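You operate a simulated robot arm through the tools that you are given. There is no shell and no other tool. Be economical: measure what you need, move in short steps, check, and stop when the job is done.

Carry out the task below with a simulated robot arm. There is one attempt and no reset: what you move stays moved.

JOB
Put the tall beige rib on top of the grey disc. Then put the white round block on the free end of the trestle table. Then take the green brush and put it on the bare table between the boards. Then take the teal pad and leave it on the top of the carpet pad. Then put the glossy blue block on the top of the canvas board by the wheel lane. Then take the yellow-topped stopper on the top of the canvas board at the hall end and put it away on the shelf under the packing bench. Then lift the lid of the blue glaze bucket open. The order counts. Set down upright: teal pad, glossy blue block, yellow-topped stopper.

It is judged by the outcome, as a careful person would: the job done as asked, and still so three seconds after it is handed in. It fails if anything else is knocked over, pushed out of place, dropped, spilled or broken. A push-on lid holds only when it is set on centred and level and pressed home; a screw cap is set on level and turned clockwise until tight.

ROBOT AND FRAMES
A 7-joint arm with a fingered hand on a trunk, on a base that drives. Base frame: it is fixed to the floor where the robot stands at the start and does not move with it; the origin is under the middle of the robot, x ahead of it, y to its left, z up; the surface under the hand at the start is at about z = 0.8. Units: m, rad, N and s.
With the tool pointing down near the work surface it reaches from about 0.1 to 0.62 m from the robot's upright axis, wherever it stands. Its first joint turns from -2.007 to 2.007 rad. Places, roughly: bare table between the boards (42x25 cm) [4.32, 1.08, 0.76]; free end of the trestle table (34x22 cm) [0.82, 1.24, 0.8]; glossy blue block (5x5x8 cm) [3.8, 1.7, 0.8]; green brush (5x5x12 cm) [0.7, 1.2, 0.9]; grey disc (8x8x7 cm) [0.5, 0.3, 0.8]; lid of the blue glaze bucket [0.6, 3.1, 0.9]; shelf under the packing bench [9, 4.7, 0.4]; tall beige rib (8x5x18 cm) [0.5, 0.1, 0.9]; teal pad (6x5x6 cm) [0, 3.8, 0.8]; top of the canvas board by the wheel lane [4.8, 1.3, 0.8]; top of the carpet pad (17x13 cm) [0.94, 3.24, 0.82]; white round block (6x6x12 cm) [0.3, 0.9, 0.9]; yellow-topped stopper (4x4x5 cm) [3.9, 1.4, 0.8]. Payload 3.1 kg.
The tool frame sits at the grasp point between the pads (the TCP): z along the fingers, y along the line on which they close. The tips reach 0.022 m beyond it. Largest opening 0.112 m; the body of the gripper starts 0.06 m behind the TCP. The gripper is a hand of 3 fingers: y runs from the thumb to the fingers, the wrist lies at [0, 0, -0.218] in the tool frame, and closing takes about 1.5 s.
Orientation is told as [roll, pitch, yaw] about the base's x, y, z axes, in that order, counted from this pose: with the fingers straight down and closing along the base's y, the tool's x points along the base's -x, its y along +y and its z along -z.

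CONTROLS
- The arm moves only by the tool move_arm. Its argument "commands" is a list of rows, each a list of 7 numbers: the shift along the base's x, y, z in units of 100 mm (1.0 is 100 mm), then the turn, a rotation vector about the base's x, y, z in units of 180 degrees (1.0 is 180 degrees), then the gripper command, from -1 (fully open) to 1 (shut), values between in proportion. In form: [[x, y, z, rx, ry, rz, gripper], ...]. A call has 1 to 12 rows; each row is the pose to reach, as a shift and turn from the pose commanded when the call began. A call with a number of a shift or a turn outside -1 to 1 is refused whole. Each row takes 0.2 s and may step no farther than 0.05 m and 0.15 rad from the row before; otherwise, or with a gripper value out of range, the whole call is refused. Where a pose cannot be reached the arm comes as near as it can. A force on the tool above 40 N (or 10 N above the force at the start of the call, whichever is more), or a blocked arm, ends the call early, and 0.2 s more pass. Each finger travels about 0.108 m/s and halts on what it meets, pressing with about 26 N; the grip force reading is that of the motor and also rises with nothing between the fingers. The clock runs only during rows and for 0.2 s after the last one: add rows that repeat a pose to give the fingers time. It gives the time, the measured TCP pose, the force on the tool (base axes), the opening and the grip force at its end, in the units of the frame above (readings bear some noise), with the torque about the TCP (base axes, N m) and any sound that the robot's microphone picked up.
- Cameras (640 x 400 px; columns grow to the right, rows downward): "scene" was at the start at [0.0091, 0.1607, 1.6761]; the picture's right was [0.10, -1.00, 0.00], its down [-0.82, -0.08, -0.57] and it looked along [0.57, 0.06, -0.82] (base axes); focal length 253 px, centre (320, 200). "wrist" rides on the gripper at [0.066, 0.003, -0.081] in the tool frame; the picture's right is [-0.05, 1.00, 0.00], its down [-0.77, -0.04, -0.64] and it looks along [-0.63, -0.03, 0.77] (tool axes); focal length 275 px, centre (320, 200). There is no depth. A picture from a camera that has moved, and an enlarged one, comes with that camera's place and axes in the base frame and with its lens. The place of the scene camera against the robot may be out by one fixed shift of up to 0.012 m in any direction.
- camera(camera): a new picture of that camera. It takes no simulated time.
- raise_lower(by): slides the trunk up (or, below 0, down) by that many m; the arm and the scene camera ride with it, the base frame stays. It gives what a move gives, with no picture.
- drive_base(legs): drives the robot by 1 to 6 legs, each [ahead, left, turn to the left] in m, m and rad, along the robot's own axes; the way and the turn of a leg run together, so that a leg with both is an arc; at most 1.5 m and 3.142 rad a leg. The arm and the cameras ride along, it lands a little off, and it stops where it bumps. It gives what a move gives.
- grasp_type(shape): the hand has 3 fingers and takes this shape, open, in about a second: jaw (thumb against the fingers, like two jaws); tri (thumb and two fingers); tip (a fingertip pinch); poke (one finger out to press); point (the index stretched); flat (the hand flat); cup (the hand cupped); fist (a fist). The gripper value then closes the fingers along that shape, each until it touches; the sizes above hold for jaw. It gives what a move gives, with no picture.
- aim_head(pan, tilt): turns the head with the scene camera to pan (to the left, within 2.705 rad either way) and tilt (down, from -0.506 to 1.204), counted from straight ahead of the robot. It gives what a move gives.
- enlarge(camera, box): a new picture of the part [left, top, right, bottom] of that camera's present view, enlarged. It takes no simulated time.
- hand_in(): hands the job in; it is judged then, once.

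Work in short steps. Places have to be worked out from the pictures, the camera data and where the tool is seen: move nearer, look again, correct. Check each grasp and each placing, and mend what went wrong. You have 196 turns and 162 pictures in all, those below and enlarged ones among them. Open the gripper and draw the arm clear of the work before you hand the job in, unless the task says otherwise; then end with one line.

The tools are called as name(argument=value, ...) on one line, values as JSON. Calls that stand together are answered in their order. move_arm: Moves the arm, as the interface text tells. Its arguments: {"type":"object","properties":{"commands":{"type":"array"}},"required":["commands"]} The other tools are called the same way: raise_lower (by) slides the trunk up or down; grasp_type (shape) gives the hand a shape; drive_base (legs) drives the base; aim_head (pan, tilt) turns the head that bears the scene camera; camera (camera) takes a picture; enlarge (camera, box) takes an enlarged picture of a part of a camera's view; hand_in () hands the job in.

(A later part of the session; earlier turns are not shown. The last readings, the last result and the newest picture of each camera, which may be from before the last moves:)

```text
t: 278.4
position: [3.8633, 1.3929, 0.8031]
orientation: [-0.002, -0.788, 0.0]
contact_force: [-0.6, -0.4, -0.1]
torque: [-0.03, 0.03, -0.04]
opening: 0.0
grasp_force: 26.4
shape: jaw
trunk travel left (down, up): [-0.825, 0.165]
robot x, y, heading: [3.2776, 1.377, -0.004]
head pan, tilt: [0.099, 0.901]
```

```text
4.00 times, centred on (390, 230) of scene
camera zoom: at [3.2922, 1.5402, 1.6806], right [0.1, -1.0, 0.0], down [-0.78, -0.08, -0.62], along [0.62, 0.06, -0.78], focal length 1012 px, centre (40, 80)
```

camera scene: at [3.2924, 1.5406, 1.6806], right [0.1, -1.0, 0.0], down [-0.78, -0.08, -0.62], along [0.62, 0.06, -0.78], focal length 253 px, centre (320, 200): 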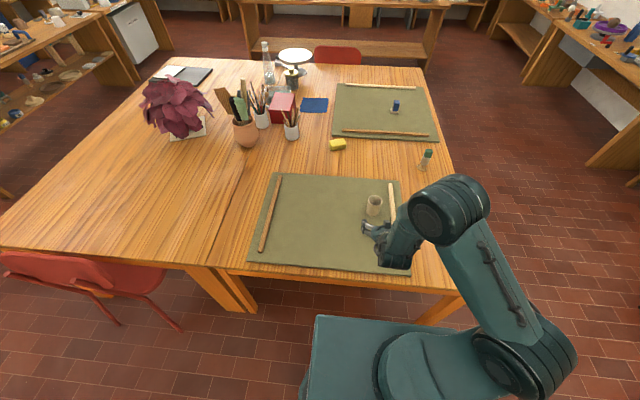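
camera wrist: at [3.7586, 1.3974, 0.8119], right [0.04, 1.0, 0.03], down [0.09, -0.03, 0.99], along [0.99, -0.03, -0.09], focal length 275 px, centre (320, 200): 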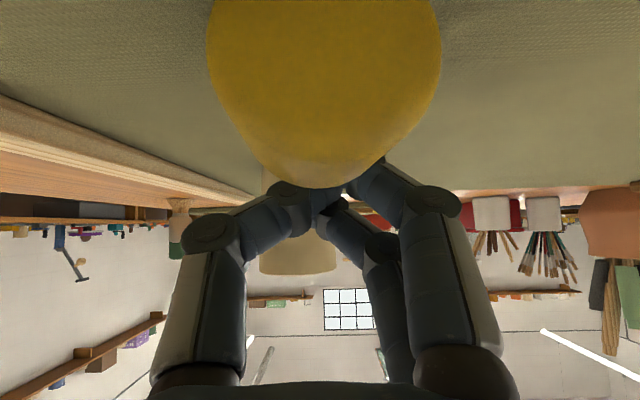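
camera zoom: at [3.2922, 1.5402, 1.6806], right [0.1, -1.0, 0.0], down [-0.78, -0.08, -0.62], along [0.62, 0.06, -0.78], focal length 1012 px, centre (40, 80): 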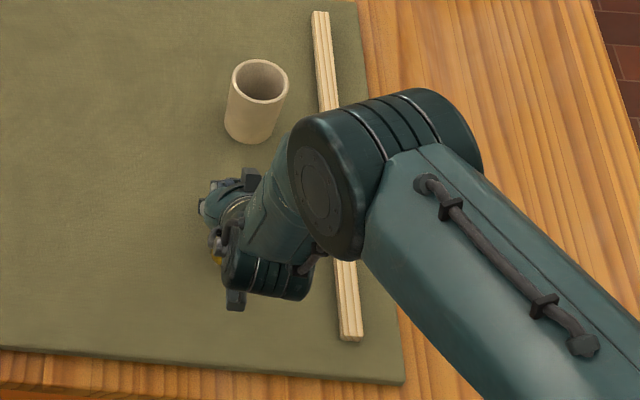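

The stopper appears tipped, lying just beneath the palm. I lift the hand straight up with fingers still closed (nothing above it to catch) and look.

move_arm(commands=[[0, 0, 0.1, 0, 0, 0, 1], [0, 0, 0.25, 0, 0, 0, 1], [0, 0, 0.5, 0, 0, 0, 1], [0, 0, 0.75, 0, 0, 0, 1], [0, 0, 1.0, 0, 0, 0, 1]])

camera(camera="wrist")

```text
t: 279.6
position: [3.8628, 1.3907, 0.9035]
orientation: [-0.001, -0.786, 0.0]
contact_force: [-0.3, -0.4, -0.5]
torque: [0.03, -0.01, -0.03]
opening: 0.0
grasp_force: 26.2
shape: jaw
trunk travel left (down, up): [-0.825, 0.165]
robot x, y, heading: [3.28, 1.3812, -0.001]
head pan, tilt: [0.099, 0.901]
```

```text
67 pictures are left
camera wrist: at [3.7587, 1.3952, 0.9128], right [0.03, 1.0, 0.03], down [0.09, -0.04, 0.99], along [1.0, -0.03, -0.09], focal length 275 px, centre (320, 200)
```

wrist: 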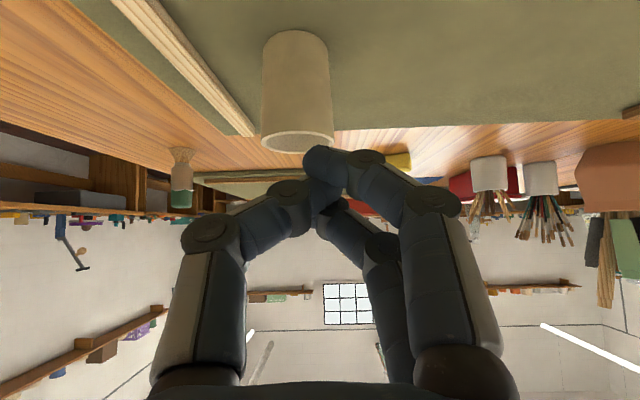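

The cup is undisturbed; the stopper is out of view. I rise, turn the hand back to vertical, and look.

move_arm(commands=[[0, 0, 0.4, 0, 0, 0, 0.5], [0, 0, 0.8, 0, 0.04, 0, 0], [-0.2, 0, 1.0, 0, 0.08, 0, -0.5], [-0.4, 0, 1.0, 0, 0.125, 0, -1], [-0.6, 0, 1.0, 0, 0.17, 0, -1], [-0.8, 0, 1.0, 0, 0.21, 0, -1], [-1.0, 0, 1.0, 0, 0.25, 0, -1]])

camera(camera="wrist")

enlarge(camera="scene", box=[330, 180, 450, 280])

```text
t: 281.2
position: [3.763, 1.3944, 1.0033]
orientation: [-0.004, 0.001, 0.002]
contact_force: [0.3, 0.7, -0.1]
torque: [0.01, 0.01, -0.02]
opening: 0.1122
grasp_force: 0.1
shape: jaw
out of reach, approached as far as the arm can: row 5, 6
trunk travel left (down, up): [-0.825, 0.165]
robot x, y, heading: [3.2809, 1.3829, 0.0]
head pan, tilt: [0.099, 0.901]
```

```text
66 pictures are left
camera wrist: at [3.6963, 1.3976, 1.0832], right [0.04, 1.0, 0.0], down [0.77, -0.03, 0.64], along [0.64, -0.03, -0.77], focal length 275 px, centre (320, 200)
```

wrist: 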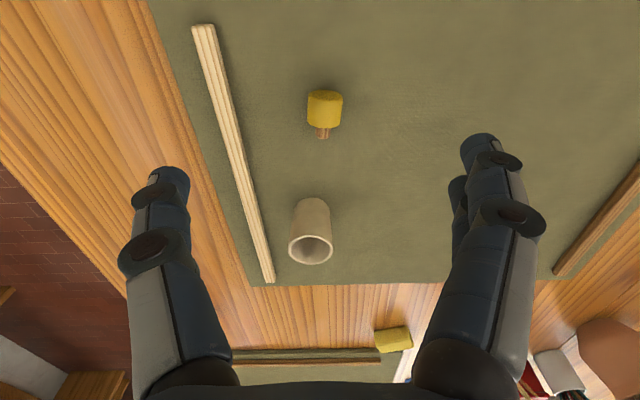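

```text
4.00 times, centred on (390, 230) of scene
camera zoom: at [3.2925, 1.5414, 1.6804], right [0.1, -1.0, 0.0], down [-0.78, -0.08, -0.62], along [0.62, 0.06, -0.78], focal length 1012 px, centre (40, 80)
```

zoom: 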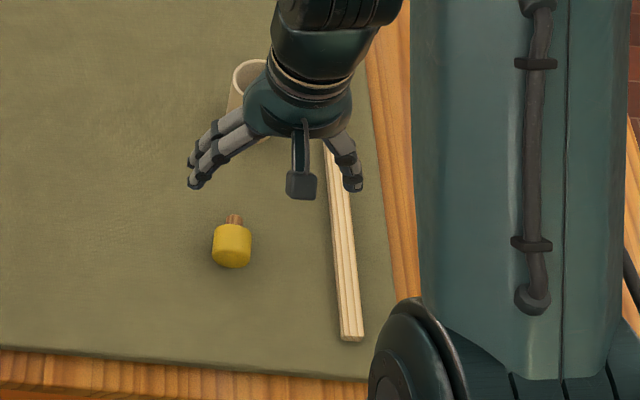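

The stopper lies on its side on the board: cap centre ≈ (3.813, 1.396), cork pointing +x. To stand it back up with a forward-tilted hand I need to grasp it with the hand turned 180°; I test whether the wrist can yaw that far, at this height.

move_arm(commands=[[0, 0, 0.1, 0, 0, 0.046, -1], [0, 0, 0.2, 0, 0, 0.092, -1], [0, 0, 0.3, 0, 0, 0.138, -1], [0, 0, 0.3, 0, 0, 0.184, -1], [0, 0, 0.3, 0, 0, 0.23, -1], [0, 0, 0.3, 0, 0, 0.276, -1], [0, 0, 0.3, 0, 0, 0.322, -1], [0, 0, 0.3, 0, 0, 0.368, -1], [0, 0, 0.3, 0, 0, 0.414, -1], [0, 0, 0.3, 0, 0, 0.46, -1], [0, 0, 0.3, 0, 0, 0.5, -1]])

move_arm(commands=[[0, 0, 0, 0, 0, 0.046, -1], [0, 0, 0, 0, 0, 0.092, -1], [0, 0, 0, 0, 0, 0.138, -1], [0, 0, 0, 0, 0, 0.184, -1], [0, 0, 0, 0, 0, 0.23, -1], [0, 0, 0, 0, 0, 0.276, -1], [0, 0, 0, 0, 0, 0.322, -1], [0, 0, 0, 0, 0, 0.368, -1], [0, 0, 0, 0, 0, 0.414, -1], [0, 0, 0, 0, 0, 0.46, -1], [0, 0, 0, 0, 0, 0.5, -1]])

```text
t: 283.6
position: [3.763, 1.3927, 1.0333]
orientation: [-0.001, 0.0, 1.574]
contact_force: [-0.4, -0.5, 0.0]
torque: [0.01, -0.05, 0.04]
opening: 0.1121
grasp_force: 0.1
shape: jaw
trunk travel left (down, up): [-0.825, 0.165]
robot x, y, heading: [3.2805, 1.3818, -0.003]
head pan, tilt: [0.099, 0.901]
```

```text
t: 286.0
position: [3.6991, 1.3979, 1.0382]
orientation: [-0.079, 0.036, 3.019]
contact_force: [0.9, -0.4, 0.2]
torque: [-0.02, 0.0, 0.0]
opening: 0.1118
grasp_force: 0.1
shape: jaw
out of reach, approached as far as the arm can: row 2, 3, 4, 5, 6, 7, 8, 9, 10, 11
trunk travel left (down, up): [-0.825, 0.165]
robot x, y, heading: [3.2763, 1.3798, -0.002]
head pan, tilt: [0.099, 0.901]
```

Near +π the wrist runs out. Instead I'll do it in two ±90° grasps; I rotate back and test −90°.

move_arm(commands=[[0, 0, 0, 0, 0, -0.046, -1], [0, 0, 0, 0, 0, -0.092, -1], [0, 0, 0, 0, 0, -0.138, -1], [0, 0, 0, 0, 0, -0.184, -1], [0, 0, 0, 0, 0, -0.23, -1], [0, 0, 0, 0, 0, -0.276, -1], [0, 0, 0, 0, 0, -0.322, -1], [0, 0, 0, 0, 0, -0.368, -1], [0, 0, 0, 0, 0, -0.414, -1], [0, 0, 0, 0, 0, -0.46, -1], [0, 0, 0, 0, 0, -0.5, -1]])

move_arm(commands=[[0, 0, 0, 0, 0, -0.046, -1], [0, 0, 0, 0, 0, -0.092, -1], [0, 0, 0, 0, 0, -0.138, -1], [0, 0, 0, 0, 0, -0.184, -1], [0, 0, 0, 0, 0, -0.23, -1], [0, 0, 0, 0, 0, -0.276, -1], [0, 0, 0, 0, 0, -0.322, -1], [0, 0, 0, 0, 0, -0.368, -1], [0, 0, 0, 0, 0, -0.414, -1], [0, 0, 0, 0, 0, -0.46, -1], [0, 0, 0, 0, 0, -0.5, -1]])

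move_arm(commands=[[0, 0, 0, 0, 0, -0.046, -1], [0, 0, 0, 0, 0, -0.092, -1], [0, 0, 0, 0, 0, -0.138, -1], [0, 0, 0, 0, 0, -0.184, -1], [0, 0, 0, 0, 0, -0.23, -1], [0, 0, 0, 0, 0, -0.276, -1], [0, 0, 0, 0, 0, -0.322, -1], [0, 0, 0, 0, 0, -0.368, -1], [0, 0, 0, 0, 0, -0.414, -1], [0, 0, 0, 0, 0, -0.46, -1], [0, 0, 0, 0, 0, -0.5, -1]])

```text
t: 288.4
position: [3.7049, 1.3853, 1.0327]
orientation: [-0.223, 0.047, 1.613]
contact_force: [0.3, -0.2, -1.3]
torque: [-0.02, 0.0, -0.01]
opening: 0.1119
grasp_force: 0.1
shape: jaw
out of reach, approached as far as the arm can: row 3, 4, 5, 6, 7, 8, 9, 10, 11
trunk travel left (down, up): [-0.825, 0.165]
robot x, y, heading: [3.2825, 1.3802, -0.004]
head pan, tilt: [0.099, 0.901]
```

```text
t: 290.8
position: [3.7004, 1.3982, 1.0365]
orientation: [-0.083, 0.038, -0.132]
contact_force: [0.8, 0.6, 0.4]
torque: [-0.02, 0.0, -0.02]
opening: 0.1119
grasp_force: 0.1
shape: jaw
out of reach, approached as far as the arm can: row 1
trunk travel left (down, up): [-0.825, 0.165]
robot x, y, heading: [3.2771, 1.3767, -0.002]
head pan, tilt: [0.099, 0.901]
```

```text
t: 293.2
position: [3.7011, 1.3985, 1.0354]
orientation: [-0.083, 0.036, -1.703]
contact_force: [-0.3, 0.7, 0.3]
torque: [-0.05, 0.0, -0.01]
opening: 0.1119
grasp_force: 0.1
shape: jaw
trunk travel left (down, up): [-0.825, 0.165]
robot x, y, heading: [3.2809, 1.378, -0.002]
head pan, tilt: [0.099, 0.901]
```

−90° works fine. I first remove the small residual tilt, then test continuing to −180°.

move_arm(commands=[[0, 0, 0, -0.0148, -0.0247, 0, -1], [0, 0, 0, -0.0148, -0.0247, 0, -1]])

move_arm(commands=[[0, 0, 0, 0, 0, -0.046, -1], [0, 0, 0, 0, 0, -0.092, -1], [0, 0, 0, 0, 0, -0.138, -1], [0, 0, 0, 0, 0, -0.184, -1], [0, 0, 0, 0, 0, -0.23, -1], [0, 0, 0, 0, 0, -0.276, -1], [0, 0, 0, 0, 0, -0.322, -1], [0, 0, 0, 0, 0, -0.368, -1], [0, 0, 0, 0, 0, -0.414, -1], [0, 0, 0, 0, 0, -0.458, -1]])

```text
t: 293.8
position: [3.7007, 1.3985, 1.0371]
orientation: [-0.002, 0.001, -1.697]
contact_force: [-0.7, 0.4, -0.6]
torque: [-0.02, -0.02, 0.01]
opening: 0.1123
grasp_force: 0.1
shape: jaw
trunk travel left (down, up): [-0.825, 0.165]
robot x, y, heading: [3.2797, 1.377, -0.001]
head pan, tilt: [0.099, 0.901]
```

```text
t: 296.0
position: [3.6996, 1.3985, 1.0354]
orientation: [0.0, 0.0, -3.139]
contact_force: [1.1, -0.4, 0.6]
torque: [0.0, 0.0, 0.02]
opening: 0.1118
grasp_force: 0.1
shape: jaw
trunk travel left (down, up): [-0.825, 0.165]
robot x, y, heading: [3.282, 1.3806, -0.0]
head pan, tilt: [0.099, 0.901]
```

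−180° is fully reachable. Lesson from the slip: contact is at the fingertips (~14 mm past the TCP), so I'll centre the pads on the cap. I lean the flipped hand 25° forward and move above the lying stopper.

move_arm(commands=[[0.3, 0, 0, 0, -0.045, 0, -0.5], [0.6, 0, 0, 0, -0.09, 0, -0.5], [0.9, 0, -0.2, 0, -0.139, 0, -0.5], [1.0, -0.02, -0.5, 0, -0.139, 0, -0.5], [1.0, -0.02, -0.9, 0, -0.139, 0, -0.5]])

camera(camera="wrist")

enlarge(camera="scene", box=[330, 180, 450, 280])

```text
refused: row 3 steps farther than a row can; nothing moved
```

```text
64 pictures are left
camera wrist: at [3.7666, 1.3956, 1.1161], right [-0.04, -1.0, 0.0], down [-0.77, 0.03, 0.64], along [-0.64, 0.03, -0.77], focal length 275 px, centre (320, 200)
```

wrist: 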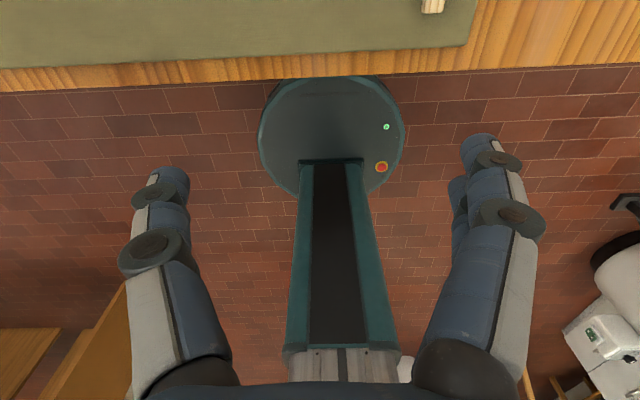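

```text
4.00 times, centred on (390, 230) of scene
camera zoom: at [3.2921, 1.5405, 1.6805], right [0.1, -1.0, 0.0], down [-0.78, -0.08, -0.62], along [0.62, 0.06, -0.78], focal length 1012 px, centre (40, 80)
```

zoom: 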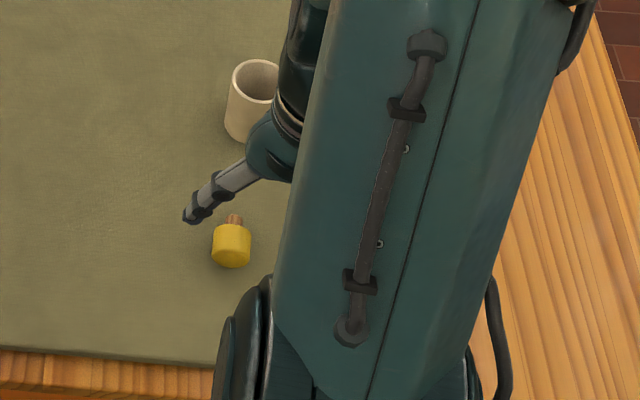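

Row step limit tripped; I resend with smaller steps.

move_arm(commands=[[0.3, 0, 0, 0, -0.045, 0, -0.5], [0.6, 0, -0.1, 0, -0.09, 0, -0.5], [0.9, 0, -0.3, 0, -0.136, 0, -0.5], [1.0, -0.02, -0.6, 0, -0.139, 0, -0.5], [1.0, -0.02, -1.0, 0, -0.139, 0, -0.5]])

camera(camera="wrist")

```text
t: 297.2
position: [3.8, 1.3934, 0.9353]
orientation: [-0.002, 0.436, -3.14]
contact_force: [0.3, -0.2, -0.3]
torque: [0.01, 0.02, 0.01]
opening: 0.0843
grasp_force: 0.1
shape: jaw
trunk travel left (down, up): [-0.825, 0.165]
robot x, y, heading: [3.2795, 1.381, -0.004]
head pan, tilt: [0.099, 0.901]
```

```text
62 pictures are left
camera wrist: at [3.826, 1.3902, 1.0353], right [-0.04, -1.0, -0.02], down [-0.97, 0.03, 0.25], along [-0.25, 0.03, -0.97], focal length 275 px, centre (320, 200)
```

wrist: 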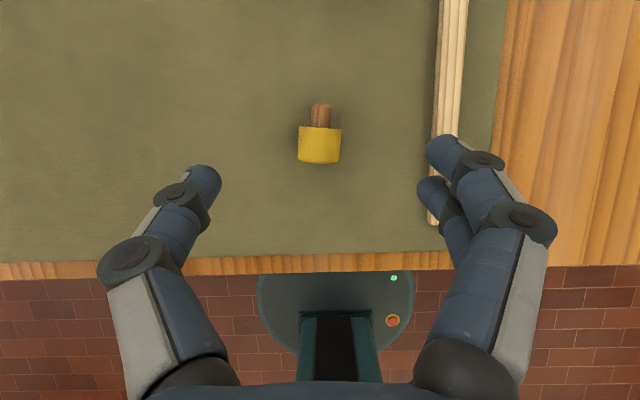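

Great view of the lying stopper. I enlarge to measure its axis angle.

enlarge(camera="wrist", box=[280, 90, 360, 180])

```text
4.44 times, centred on (320, 135) of wrist
camera zoom: at [3.826, 1.3902, 1.0353], right [-0.04, -1.0, -0.02], down [-0.97, 0.03, 0.25], along [-0.25, 0.03, -0.97], focal length 1224 px, centre (320, 489)
```

zoom: 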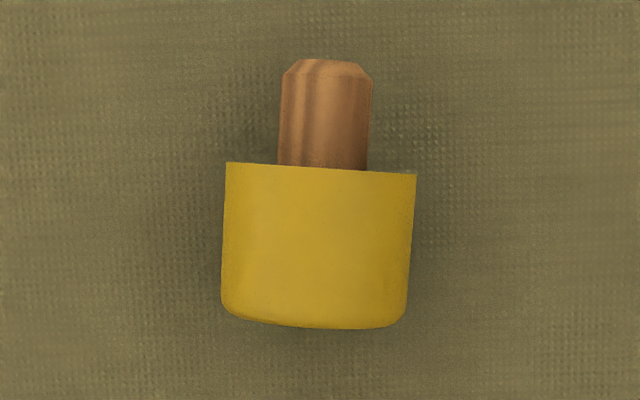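

The axis is about −0.1 rad off the hand, cap Ø≈40 mm, centre (3.8116, 1.397). I correct yaw and descend in steps.

move_arm(commands=[[0.05, 0.036, -0.3, 0, 0, -0.031, -0.5], [0.056, 0.036, -0.7, 0, 0, -0.031, -0.5], [0.056, 0.036, -1.0, 0, 0, -0.031, -0.5]])

move_arm(commands=[[0, 0, -0.2, 0, 0, 0, -0.5], [0, 0, -0.35, 0, 0, 0, -0.5], [0, 0, -0.4, 0, 0, 0, -0.5], [0, 0, -0.42, 0, 0, 0, -0.5]])

camera(camera="wrist")

```text
t: 298.0
position: [3.8072, 1.4018, 0.8367]
orientation: [0.003, 0.436, 3.047]
contact_force: [-0.1, 0.5, 0.0]
torque: [-0.02, -0.02, -0.01]
opening: 0.0842
grasp_force: 0.0
shape: jaw
trunk travel left (down, up): [-0.825, 0.165]
robot x, y, heading: [3.2819, 1.3769, -0.0]
head pan, tilt: [0.099, 0.901]
```

```text
t: 299.0
position: [3.8055, 1.4009, 0.7937]
orientation: [0.002, 0.437, 3.048]
contact_force: [0.0, 0.5, 0.5]
torque: [0.06, 0.0, 0.01]
opening: 0.0841
grasp_force: 0.0
shape: jaw
trunk travel left (down, up): [-0.825, 0.165]
robot x, y, heading: [3.2835, 1.3804, -0.005]
head pan, tilt: [0.099, 0.901]
```

```text
60 pictures are left
camera wrist: at [3.8312, 1.3949, 0.8948], right [-0.13, -0.99, -0.02], down [-0.96, 0.13, 0.25], along [-0.25, 0.05, -0.97], focal length 275 px, centre (320, 200)
```

wrist: 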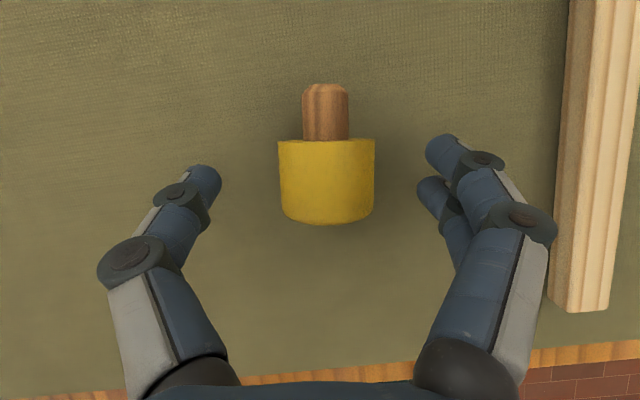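

Well aligned and centred. Close gradually.

move_arm(commands=[[0, 0, 0, 0, 0, 0, -0.2], [0, 0, 0, 0, 0, 0, 0.1], [0, 0, 0, 0, 0, 0, 0.3], [0, 0, 0, 0, 0, 0, 0.5], [0, 0, 0, 0, 0, 0, 0.8], [0, 0, 0, 0, 0, 0, 1], [0, 0, 0, 0, 0, 0, 1]])

camera(camera="wrist")

```text
t: 300.6
position: [3.8058, 1.4001, 0.7952]
orientation: [0.002, 0.436, 3.05]
contact_force: [-0.6, -0.1, -0.8]
torque: [-0.01, 0.04, 0.0]
opening: 0.0302
grasp_force: 26.3
shape: jaw
trunk travel left (down, up): [-0.825, 0.165]
robot x, y, heading: [3.281, 1.3786, -0.003]
head pan, tilt: [0.099, 0.901]
```

```text
59 pictures are left
camera wrist: at [3.8311, 1.3948, 0.8948], right [-0.14, -0.99, -0.02], down [-0.96, 0.13, 0.25], along [-0.25, 0.05, -0.97], focal length 275 px, centre (320, 200)
```

wrist: 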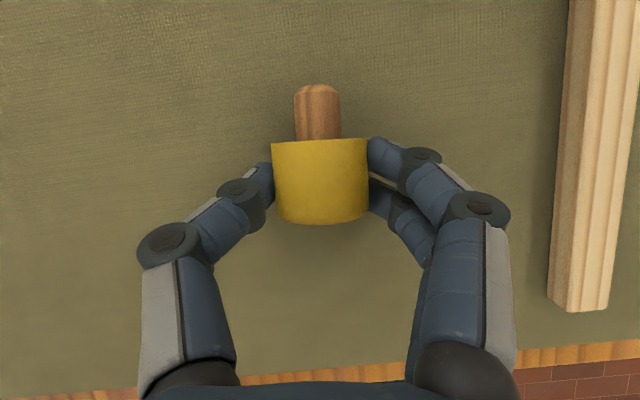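

Gripped across the cap by all three fingers. Lift slowly.

move_arm(commands=[[0, 0, 0.05, 0, 0, 0, 1], [0, 0, 0.15, 0, 0, 0, 1], [0, 0, 0.35, 0, 0, 0, 1], [0, 0, 0.6, 0, 0, 0, 1], [0, 0, 0.8, 0, 0, 0, 1], [0, 0, 1.0, 0, 0, 0, 1]])

camera(camera="wrist")

```text
t: 302.0
position: [3.8063, 1.3998, 0.8952]
orientation: [0.002, 0.437, 3.05]
contact_force: [-0.4, -0.3, 0.3]
torque: [0.01, 0.01, 0.0]
opening: 0.0302
grasp_force: 26.0
shape: jaw
trunk travel left (down, up): [-0.825, 0.165]
robot x, y, heading: [3.2805, 1.3794, -0.003]
head pan, tilt: [0.099, 0.901]
```

```text
58 pictures are left
camera wrist: at [3.831, 1.3942, 0.9952], right [-0.14, -0.99, -0.02], down [-0.96, 0.13, 0.25], along [-0.25, 0.05, -0.97], focal length 275 px, centre (320, 200)
```

wrist: 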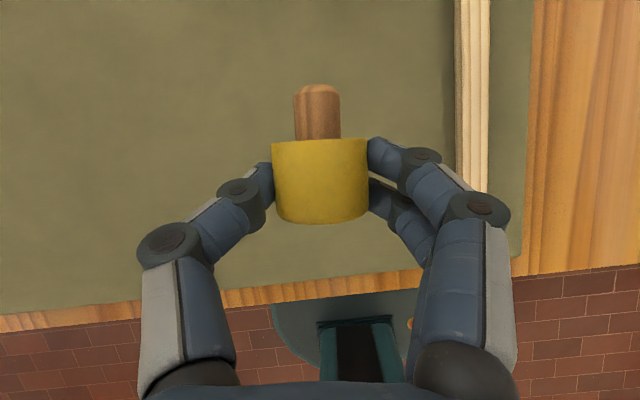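

Held securely with no slip. Now I raise, level the hand to vertical and pull back a little.

move_arm(commands=[[-0.2, 0, 0.3, 0.0045, 0.046, 0, 1], [-0.5, 0, 0.6, 0.009, 0.092, 0, 1], [-0.8, 0, 0.9, 0.0135, 0.138, 0, 1], [-1.0, 0, 1.0, 0.0135, 0.138, 0, 1]])

move_arm(commands=[[0, 0, 0.2, 0, 0, 0.046, 1], [0, 0, 0.4, 0, 0, 0.092, 1], [0, 0, 0.6, 0, 0, 0.138, 1], [0, 0, 0.6, 0, 0, 0.184, 1], [0, 0, 0.6, 0, 0, 0.23, 1], [0, 0, 0.6, 0, 0, 0.276, 1], [0, 0, 0.6, 0, 0, 0.322, 1], [0, 0, 0.6, 0, 0, 0.368, 1], [0, 0, 0.6, 0, 0, 0.414, 1], [0, 0, 0.6, 0, 0, 0.46, 1], [0, 0, 0.6, 0, 0, 0.5, 1]])

move_arm(commands=[[0, 0, 0, 0, 0, 0.046, 1], [0, 0, 0, 0, 0, 0.092, 1], [0, 0, 0, 0, 0, 0.138, 1], [0, 0, 0, 0, 0, 0.184, 1], [0, 0, 0, 0, 0, 0.23, 1], [0, 0, 0, 0, 0, 0.276, 1], [0, 0, 0, 0, 0, 0.322, 1], [0, 0, 0, 0, 0, 0.368, 1], [0, 0, 0, 0, 0, 0.414, 1], [0, 0, 0, 0, 0, 0.46, 1], [0, 0, 0, 0, 0, 0.5, 1]])

```text
t: 303.0
position: [3.7052, 1.4007, 0.9926]
orientation: [0.0, -0.001, 3.047]
contact_force: [0.5, -0.2, 0.6]
torque: [0.03, 0.0, -0.04]
opening: 0.0302
grasp_force: 26.0
shape: jaw
out of reach, approached as far as the arm can: row 3
trunk travel left (down, up): [-0.825, 0.165]
robot x, y, heading: [3.2797, 1.3758, -0.006]
head pan, tilt: [0.099, 0.901]
```

```text
t: 305.4
position: [3.7066, 1.3996, 1.0544]
orientation: [0.001, 0.001, -1.659]
contact_force: [-0.1, 0.2, -0.5]
torque: [0.01, -0.01, -0.02]
opening: 0.0298
grasp_force: 26.1
shape: jaw
trunk travel left (down, up): [-0.825, 0.165]
robot x, y, heading: [3.2776, 1.383, -0.003]
head pan, tilt: [0.099, 0.901]
```

```text
t: 307.8
position: [3.7069, 1.3991, 1.0545]
orientation: [0.0, -0.001, -0.091]
contact_force: [0.0, -0.1, 0.4]
torque: [-0.01, 0.01, 0.0]
opening: 0.0298
grasp_force: 26.3
shape: jaw
trunk travel left (down, up): [-0.825, 0.165]
robot x, y, heading: [3.2786, 1.3794, -0.003]
head pan, tilt: [0.099, 0.901]
```

Stopper turned as planned (cork toward robot). I keep it like this and drive: back out, left to y≈3.65, then along the aisle toward the packing bench.

drive_base(legs=[[-0.55, 0, 0], [0, 1.5, 0], [0, 0.77, 0], [1.5, 0, 0]])

aim_head(pan=0.0, tilt=0.35)

camera(camera="scene")

```text
t: 328.8
position: [4.6321, 3.7211, 1.0539]
orientation: [-0.001, 0.003, -0.083]
contact_force: [0.3, 0.0, -0.3]
torque: [-0.02, -0.02, 0.02]
opening: 0.0298
grasp_force: 26.2
shape: jaw
trunk travel left (down, up): [-0.825, 0.165]
robot x, y, heading: [4.2023, 3.6961, 0.011]
head pan, tilt: [0.099, 0.901]
```

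```text
t: 329.8
position: [4.6318, 3.7218, 1.0548]
orientation: [0.002, 0.003, -0.083]
contact_force: [-0.4, -0.7, 0.5]
torque: [0.0, 0.01, 0.01]
opening: 0.0298
grasp_force: 26.0
shape: jaw
trunk travel left (down, up): [-0.825, 0.165]
robot x, y, heading: [4.2068, 3.6946, 0.005]
head pan, tilt: [0.0, 0.351]
```

```text
57 pictures are left
camera scene: at [4.2345, 3.8492, 1.728], right [0.01, -1.0, 0.0], down [-0.34, 0.0, -0.94], along [0.94, 0.01, -0.34], focal length 253 px, centre (320, 200)
```

scene: 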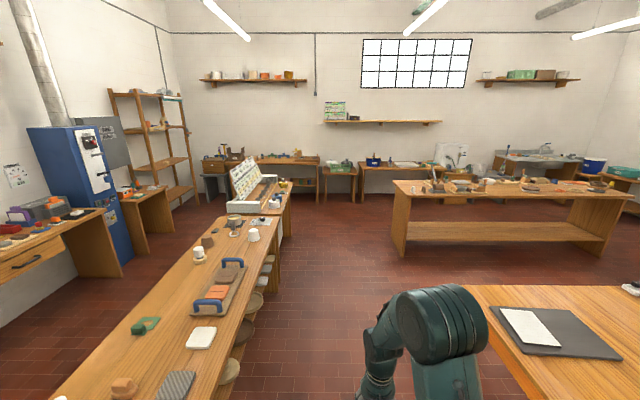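

The aisle is clear; left bench edge y≈4.2, right table y≤3.0. Continue to x≈7.85.

drive_base(legs=[[1.5, -0.08, 0], [1.5, 0, 0], [0.65, 0, 0]])

aim_head(pan=0.6, tilt=0.6)

camera(camera="scene")

```text
refused: leg 1 is longer than a leg can be; nothing moved
```

```text
t: 330.8
position: [4.6326, 3.7219, 1.0543]
orientation: [0.001, 0.0, -0.083]
contact_force: [0.1, 0.6, 0.0]
torque: [-0.01, -0.01, 0.03]
opening: 0.0297
grasp_force: 26.3
shape: jaw
trunk travel left (down, up): [-0.825, 0.165]
robot x, y, heading: [4.2027, 3.6957, 0.009]
head pan, tilt: [0.6, 0.6]
```

```text
56 pictures are left
camera scene: at [4.214, 3.8989, 1.7054], right [0.57, -0.82, 0.0], down [-0.46, -0.32, -0.83], along [0.68, 0.47, -0.56], focal length 253 px, centre (320, 200)
```

scene: 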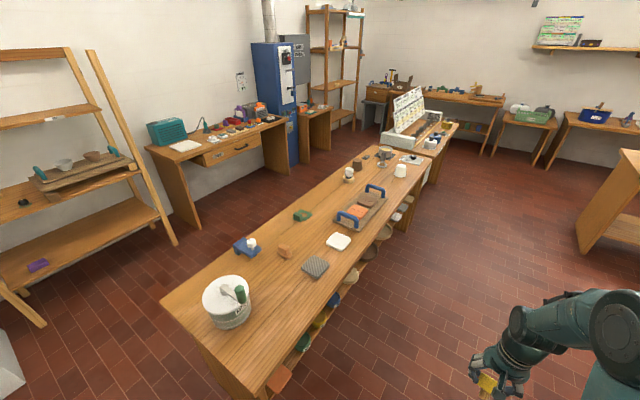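

Resending with legal leg lengths and a small shift right for clearance.

drive_base(legs=[[0, -0.12, 0], [1.45, 0, -0.005], [1.5, 0, 0], [0.65, 0, 0]])

camera(camera="scene")

```text
t: 349.0
position: [8.2193, 3.5055, 1.0536]
orientation: [0.001, 0.0, -0.116]
contact_force: [-0.8, -0.2, -1.0]
torque: [0.01, 0.0, -0.02]
opening: 0.03
grasp_force: 25.8
shape: jaw
trunk travel left (down, up): [-0.825, 0.165]
robot x, y, heading: [7.7935, 3.4968, -0.027]
head pan, tilt: [0.6, 0.6]
```

```text
55 pictures are left
camera scene: at [7.8087, 3.6985, 1.7053], right [0.54, -0.84, 0.0], down [-0.47, -0.31, -0.82], along [0.69, 0.45, -0.57], focal length 253 px, centre (320, 200)
```

scene: 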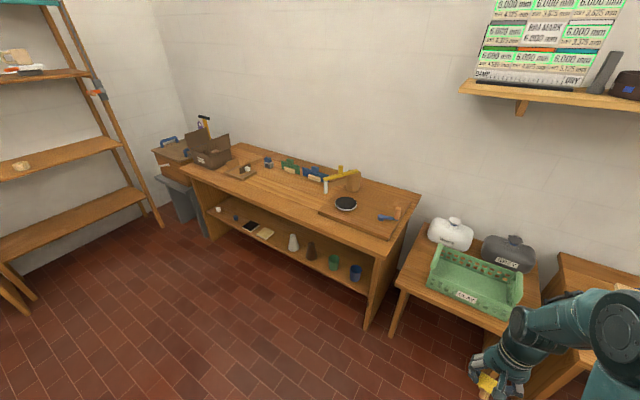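

The packing bench front is at x≈8.78, y 3.93–5.74, with items on its lower shelf. I enlarge to find a free spot.

enlarge(camera="scene", box=[190, 170, 400, 330])

```text
2.50 times, centred on (295, 250) of scene
camera zoom: at [7.8087, 3.6985, 1.7053], right [0.54, -0.84, 0.0], down [-0.47, -0.31, -0.82], along [0.69, 0.45, -0.57], focal length 633 px, centre (382, 75)
```

zoom: 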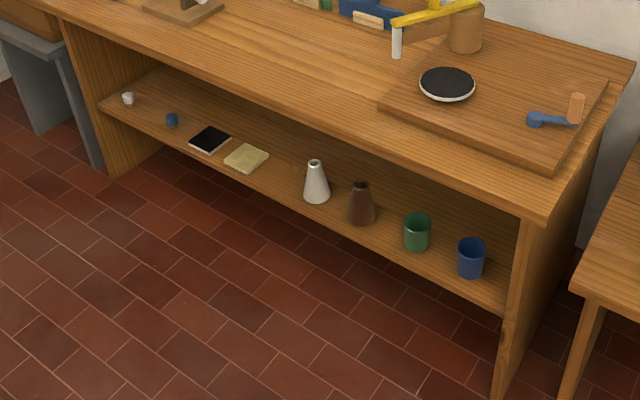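

There's a ~20 cm gap at y≈4.69 between the yellow tile and the white cone. I drive to (8.14, 4.7) facing the bench, then re-look.

drive_base(legs=[[0.35, 0.35, 0.027], [0, 0.85, 0]])

aim_head(pan=0.1, tilt=0.9)

raise_lower(by=-0.3)

camera(camera="scene")

camera(camera="wrist")

```text
t: 356.0
position: [8.5857, 4.7014, 1.0533]
orientation: [-0.001, 0.001, -0.095]
contact_force: [-0.1, 0.2, -1.2]
torque: [-0.02, 0.02, 0.05]
opening: 0.0298
grasp_force: 25.6
shape: jaw
trunk travel left (down, up): [-0.825, 0.165]
robot x, y, heading: [8.1574, 4.6771, -0.005]
head pan, tilt: [0.6, 0.6]
```

```text
t: 356.9
position: [8.5849, 4.7019, 1.0537]
orientation: [-0.002, 0.0, -0.094]
contact_force: [-0.1, 0.3, 0.5]
torque: [-0.01, 0.02, 0.01]
opening: 0.0299
grasp_force: 26.4
shape: jaw
trunk travel left (down, up): [-0.825, 0.165]
robot x, y, heading: [8.1592, 4.679, -0.008]
head pan, tilt: [0.099, 0.901]
```

```text
t: 359.9
position: [8.5861, 4.7006, 0.7543]
orientation: [-0.001, 0.0, -0.094]
contact_force: [0.1, -0.1, 0.0]
torque: [0.02, -0.01, 0.0]
opening: 0.03
grasp_force: 25.9
shape: jaw
trunk travel left (down, up): [-0.525, 0.465]
robot x, y, heading: [8.1574, 4.6797, -0.008]
head pan, tilt: [0.099, 0.901]
```

```text
53 pictures are left
camera scene: at [8.1718, 4.8414, 1.3806], right [0.09, -1.0, 0.0], down [-0.78, -0.07, -0.62], along [0.62, 0.06, -0.78], focal length 253 px, centre (320, 200)
```

scene: 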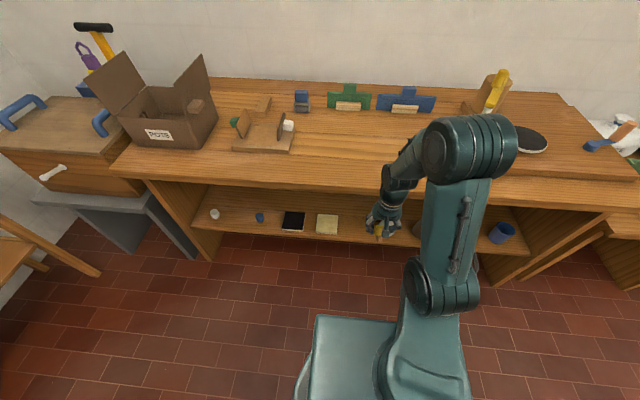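

```text
52 pictures are left
camera wrist: at [8.5197, 4.71, 0.8343], right [0.14, 0.99, 0.0], down [0.76, -0.11, 0.64], along [0.63, -0.09, -0.77], focal length 275 px, centre (320, 200)
```

wrist: 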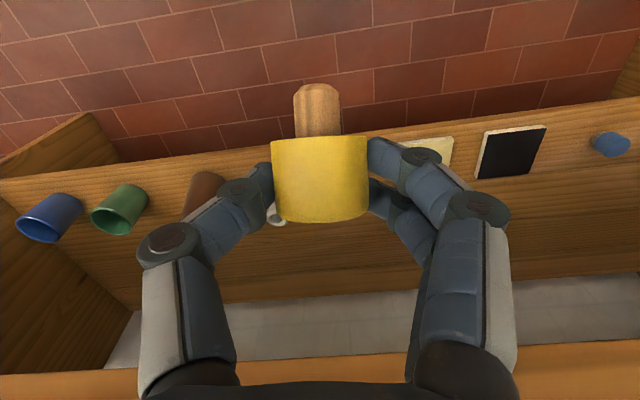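

The gap is y 4.615–4.825, shelf front edge x≈8.74. To get under the bench top I want a low trunk and a long, flat reach, so I back up 0.1 m, then square yaw and start tilting the hand.

drive_base(legs=[[-0.1, 0.03, 0.006]])

move_arm(commands=[[0, 0, 0, 0, 0, 0.03, 1], [0, 0, 0, 0, 0, 0.03, 1]])

move_arm(commands=[[0, 0, 0, 0, -0.045, 0, 1], [0, 0, 0, 0, -0.09, 0, 1], [0, 0, 0, 0, -0.135, 0, 1], [0.1, 0, 0, 0, -0.18, 0, 1], [0.2, 0, 0, 0, -0.225, 0, 1], [0.3, 0, 0, 0, -0.27, 0, 1], [0.4, 0, 0, 0, -0.315, 0, 1], [0.5, 0, 0, 0, -0.36, 0, 1], [0.5, 0, 0, 0, -0.36, 0, 1]])

camera(camera="scene")

camera(camera="wrist")

```text
t: 361.1
position: [8.4845, 4.7335, 0.7555]
orientation: [0.0, 0.001, -0.085]
contact_force: [0.2, 0.2, -0.3]
torque: [-0.01, -0.01, -0.02]
opening: 0.0297
grasp_force: 25.7
shape: jaw
trunk travel left (down, up): [-0.525, 0.465]
robot x, y, heading: [8.0615, 4.7125, 0.003]
head pan, tilt: [0.099, 0.901]
```

```text
t: 361.7
position: [8.4863, 4.7336, 0.7541]
orientation: [-0.001, 0.001, 0.008]
contact_force: [0.4, 0.3, -0.9]
torque: [0.02, 0.01, 0.05]
opening: 0.0298
grasp_force: 26.6
shape: jaw
trunk travel left (down, up): [-0.525, 0.465]
robot x, y, heading: [8.0566, 4.7091, 0.003]
head pan, tilt: [0.099, 0.901]
```

```text
t: 363.7
position: [8.5351, 4.7344, 0.7556]
orientation: [-0.016, -1.131, 0.016]
contact_force: [0.2, 0.0, -0.2]
torque: [0.0, -0.01, 0.03]
opening: 0.0288
grasp_force: 26.7
shape: jaw
out of reach, approached as far as the arm can: row 3
trunk travel left (down, up): [-0.525, 0.465]
robot x, y, heading: [8.0582, 4.7061, 0.002]
head pan, tilt: [0.099, 0.901]
```

```text
51 pictures are left
camera scene: at [8.0698, 4.8712, 1.3806], right [0.1, -0.99, 0.0], down [-0.78, -0.08, -0.62], along [0.62, 0.06, -0.78], focal length 253 px, centre (320, 200)
```

scene: 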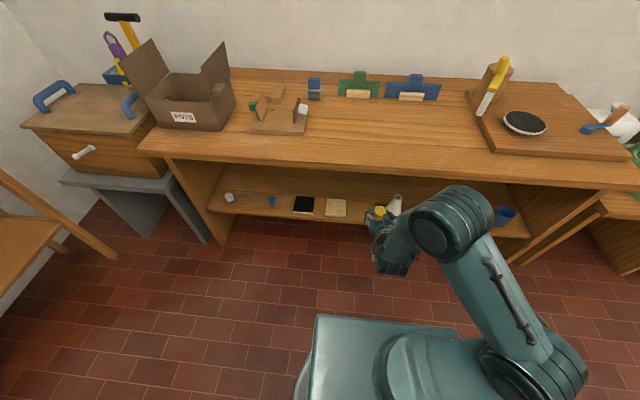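

```text
50 pictures are left
camera wrist: at [8.4336, 4.7372, 0.7289], right [0.02, 1.0, 0.04], down [-0.25, -0.03, 0.97], along [0.97, -0.02, 0.25], focal length 275 px, centre (320, 200)
```

wrist: 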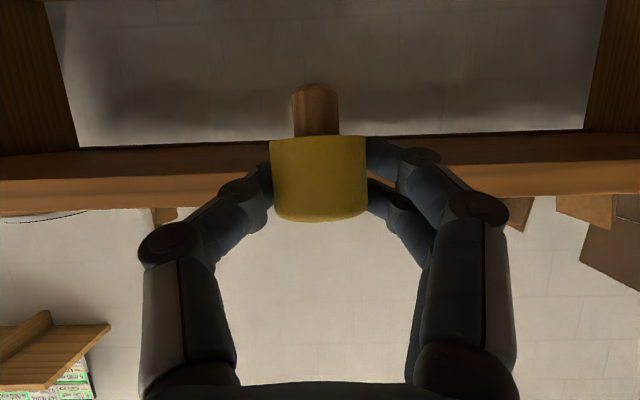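

The stopper is now upright in the hand. Bench opening is z 0.40–0.735. I lower the trunk so the TCP is at about 0.485, still in front of the shelf.

raise_lower(by=-0.27)

camera(camera="wrist")

camera(camera="scene")

```text
t: 366.4
position: [8.5362, 4.7338, 0.4851]
orientation: [-0.017, -1.129, 0.019]
contact_force: [-0.7, -0.6, 0.2]
torque: [-0.02, -0.02, 0.02]
opening: 0.0289
grasp_force: 26.4
shape: jaw
trunk travel left (down, up): [-0.255, 0.735]
robot x, y, heading: [8.0561, 4.7123, 0.002]
head pan, tilt: [0.099, 0.901]
```

```text
49 pictures are left
camera wrist: at [8.4336, 4.7371, 0.459], right [0.02, 1.0, 0.03], down [-0.25, -0.03, 0.97], along [0.97, -0.02, 0.25], focal length 275 px, centre (320, 200)
```

wrist: 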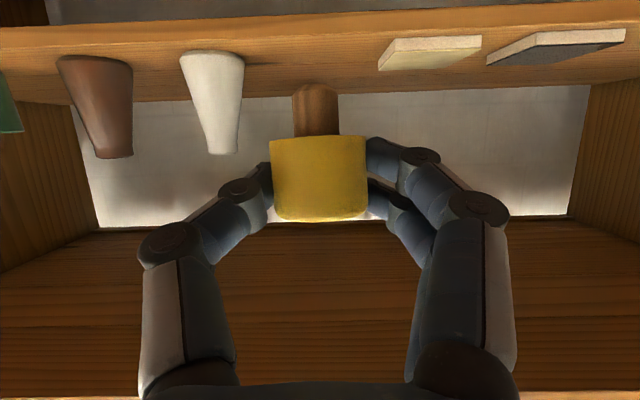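

```text
48 pictures are left
camera scene: at [8.07, 4.8713, 1.1106], right [0.1, -0.99, 0.0], down [-0.78, -0.08, -0.62], along [0.62, 0.06, -0.78], focal length 253 px, centre (320, 200)
```

scene: 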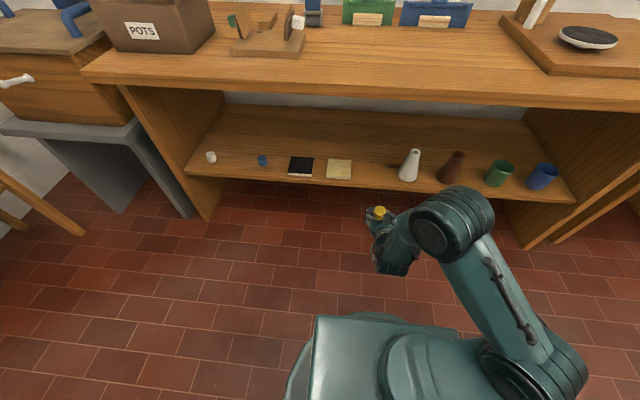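

Everything is visible: gap centre y≈4.728, and the hand (y=4.734) lines up. I slide in along +x in stages at this height.

move_arm(commands=[[0.3, -0.02, 0, 0, 0, 0, 1], [0.6, -0.04, 0, 0, 0, 0, 1], [1.0, -0.06, 0, 0, 0, 0, 1]])

move_arm(commands=[[0.3, 0, 0, 0, 0, 0, 1], [0.6, 0, 0, 0, 0, 0, 1], [0.9, 0, 0, 0, 0, 0, 1]])

camera(camera="wrist")

camera(camera="scene")

```text
t: 367.2
position: [8.6368, 4.7273, 0.4863]
orientation: [-0.017, -1.129, 0.02]
contact_force: [-0.4, -0.5, -0.2]
torque: [0.01, 0.0, 0.0]
opening: 0.029
grasp_force: 25.4
shape: jaw
trunk travel left (down, up): [-0.255, 0.735]
robot x, y, heading: [8.0585, 4.7114, 0.004]
head pan, tilt: [0.099, 0.901]
```

```text
t: 368.1
position: [8.7254, 4.7281, 0.4847]
orientation: [-0.018, -1.129, 0.019]
contact_force: [-0.2, -1.2, -0.2]
torque: [-0.03, 0.02, 0.01]
opening: 0.0291
grasp_force: 26.1
shape: jaw
trunk travel left (down, up): [-0.255, 0.735]
robot x, y, heading: [8.0625, 4.71, 0.003]
head pan, tilt: [0.099, 0.901]
```

```text
47 pictures are left
camera wrist: at [8.624, 4.7308, 0.4591], right [0.02, 1.0, 0.03], down [-0.25, -0.03, 0.97], along [0.97, -0.02, 0.24], focal length 275 px, centre (320, 200)
```

wrist: 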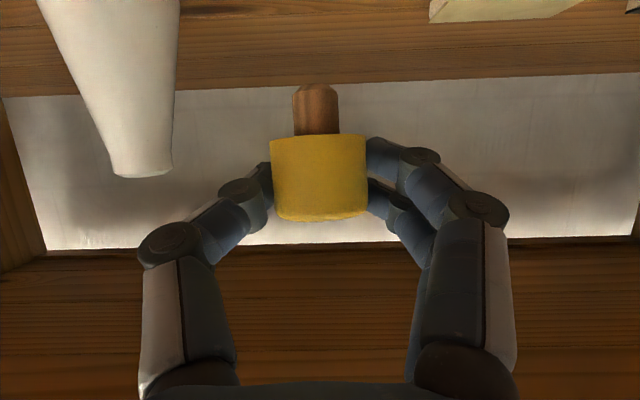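

```text
46 pictures are left
camera scene: at [8.0701, 4.8713, 1.1106], right [0.1, -0.99, 0.0], down [-0.78, -0.08, -0.62], along [0.62, 0.06, -0.78], focal length 253 px, centre (320, 200)
```

scene: 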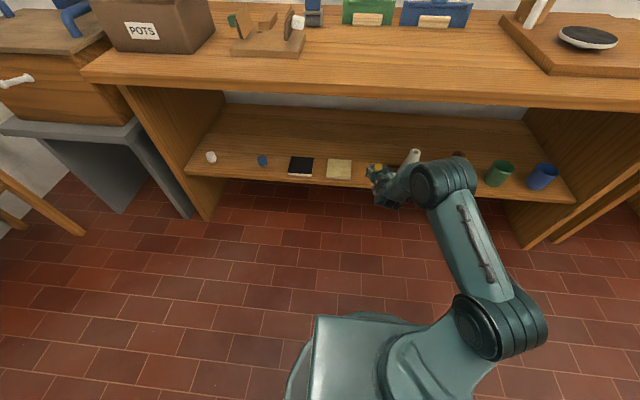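

The elbow is nearing the cones, so I place in line with the other items: TCP x≈8.777 (stopper ≈8.79). Advance 5 cm then lower gently.

move_arm(commands=[[0.25, 0, 0, 0, 0, 0, 1], [0.52, 0, 0, 0, 0, 0, 1], [0.52, 0, -0.2, 0, 0, 0, 1], [0.52, 0, -0.3, 0, 0, 0, 1]])

camera(camera="wrist")

enlarge(camera="scene", box=[320, 120, 480, 220])

```text
t: 369.1
position: [8.7778, 4.7279, 0.4539]
orientation: [-0.016, -1.132, 0.016]
contact_force: [-0.6, 0.3, -0.7]
torque: [-0.02, -0.01, -0.05]
opening: 0.0288
grasp_force: 25.8
shape: jaw
trunk travel left (down, up): [-0.255, 0.735]
robot x, y, heading: [8.0595, 4.7083, 0.009]
head pan, tilt: [0.099, 0.901]
```

```text
45 pictures are left
camera wrist: at [8.6759, 4.731, 0.429], right [0.02, 1.0, 0.04], down [-0.25, -0.03, 0.97], along [0.97, -0.03, 0.25], focal length 275 px, centre (320, 200)
```

wrist: 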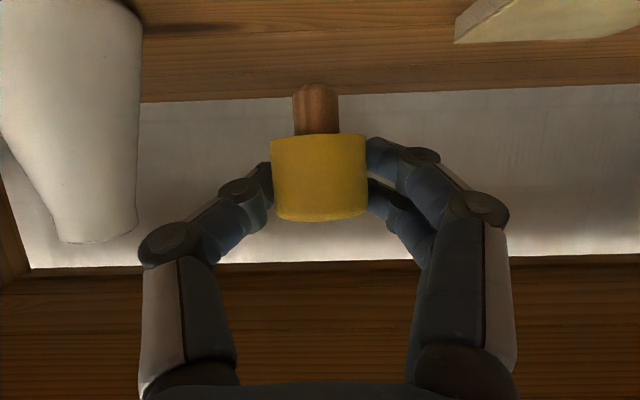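

```text
4.00 times, centred on (400, 170) of scene
camera zoom: at [8.0701, 4.8713, 1.1106], right [0.1, -0.99, 0.0], down [-0.78, -0.08, -0.62], along [0.62, 0.06, -0.78], focal length 1012 px, centre (0, 320)
```

zoom: 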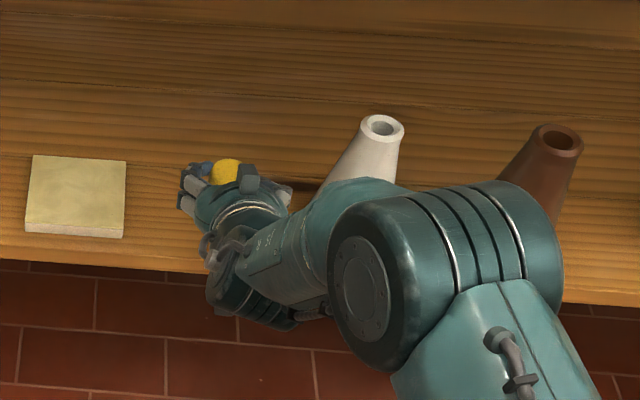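

I nudge 1 cm away from the white cone and lower in 2 mm steps to contact.

move_arm(commands=[[0, 0.1, 0, 0, 0, 0, 1], [0, 0.1, -0.03, 0, 0, 0, 1], [0, 0.1, -0.05, 0, 0, 0, 1], [0, 0.1, -0.07, 0, 0, 0, 1], [0, 0.1, -0.09, 0, 0, 0, 1]])

```text
t: 370.2
position: [8.7766, 4.7382, 0.4457]
orientation: [-0.017, -1.128, 0.02]
contact_force: [0.4, 0.8, -1.0]
torque: [0.04, 0.0, 0.02]
opening: 0.029
grasp_force: 25.8
shape: jaw
trunk travel left (down, up): [-0.255, 0.735]
robot x, y, heading: [8.0576, 4.7121, 0.006]
head pan, tilt: [0.099, 0.901]
```

move_arm(commands=[[0, 0, -0.02, 0, 0, 0, 1], [0, 0, -0.04, 0, 0, 0, 1], [0, 0, -0.06, 0, 0, 0, 1], [0, 0, -0.08, 0, 0, 0, 1]])

camera(camera="wrist")

```text
t: 371.2
position: [8.7762, 4.7396, 0.4388]
orientation: [-0.018, -1.131, 0.02]
contact_force: [0.3, -1.2, -0.2]
torque: [0.01, -0.01, 0.01]
opening: 0.029
grasp_force: 25.9
shape: jaw
trunk travel left (down, up): [-0.255, 0.735]
robot x, y, heading: [8.0589, 4.7073, 0.002]
head pan, tilt: [0.099, 0.901]
```

```text
43 pictures are left
camera wrist: at [8.6751, 4.7416, 0.4121], right [0.02, 1.0, 0.04], down [-0.25, -0.03, 0.97], along [0.97, -0.02, 0.25], focal length 275 px, centre (320, 200)
```

wrist: 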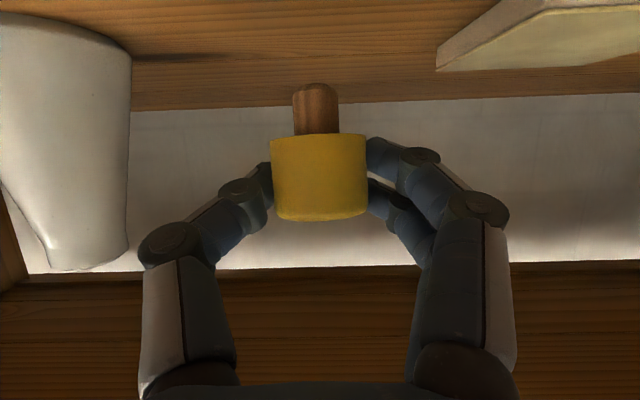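

Still a few mm above the shelf. Continue down in 2 mm steps.

move_arm(commands=[[0, 0, -0.02, 0, 0, 0, 1], [0, 0, -0.04, 0, 0, 0, 1], [0, 0, -0.06, 0, 0, 0, 1], [0, 0, -0.08, 0, 0, 0, 1]])

```text
t: 372.2
position: [8.7766, 4.7377, 0.4302]
orientation: [-0.019, -1.129, 0.021]
contact_force: [1.1, 0.3, -1.0]
torque: [-0.01, -0.02, -0.02]
opening: 0.0292
grasp_force: 26.3
shape: jaw
trunk travel left (down, up): [-0.255, 0.735]
robot x, y, heading: [8.0578, 4.71, 0.002]
head pan, tilt: [0.099, 0.901]
```

Still free. I enlarge the wrist view at the cork to judge the gap.

enlarge(camera="wrist", box=[240, 50, 400, 150])

enlarge(camera="scene", box=[340, 140, 420, 190])

```text
4.00 times, centred on (320, 100) of wrist
camera zoom: at [8.6755, 4.7407, 0.4038], right [0.02, 1.0, 0.03], down [-0.25, -0.03, 0.97], along [0.97, -0.02, 0.25], focal length 1101 px, centre (320, 600)
```

zoom: 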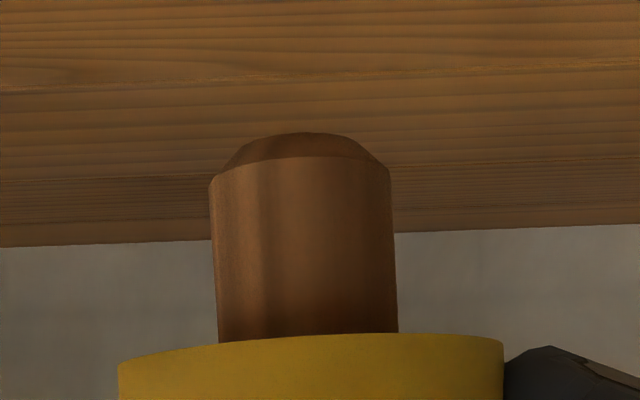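

```text
8.00 times, centred on (380, 165) of scene
camera zoom: at [8.0701, 4.8713, 1.1106], right [0.1, -0.99, 0.0], down [-0.78, -0.08, -0.62], along [0.62, 0.06, -0.78], focal length 2024 px, centre (-160, 480)
```

zoom: 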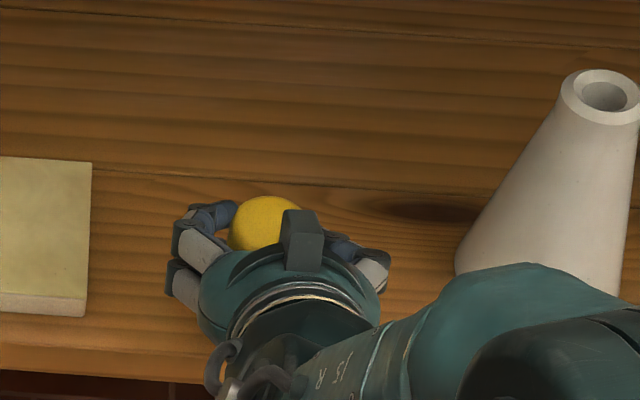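

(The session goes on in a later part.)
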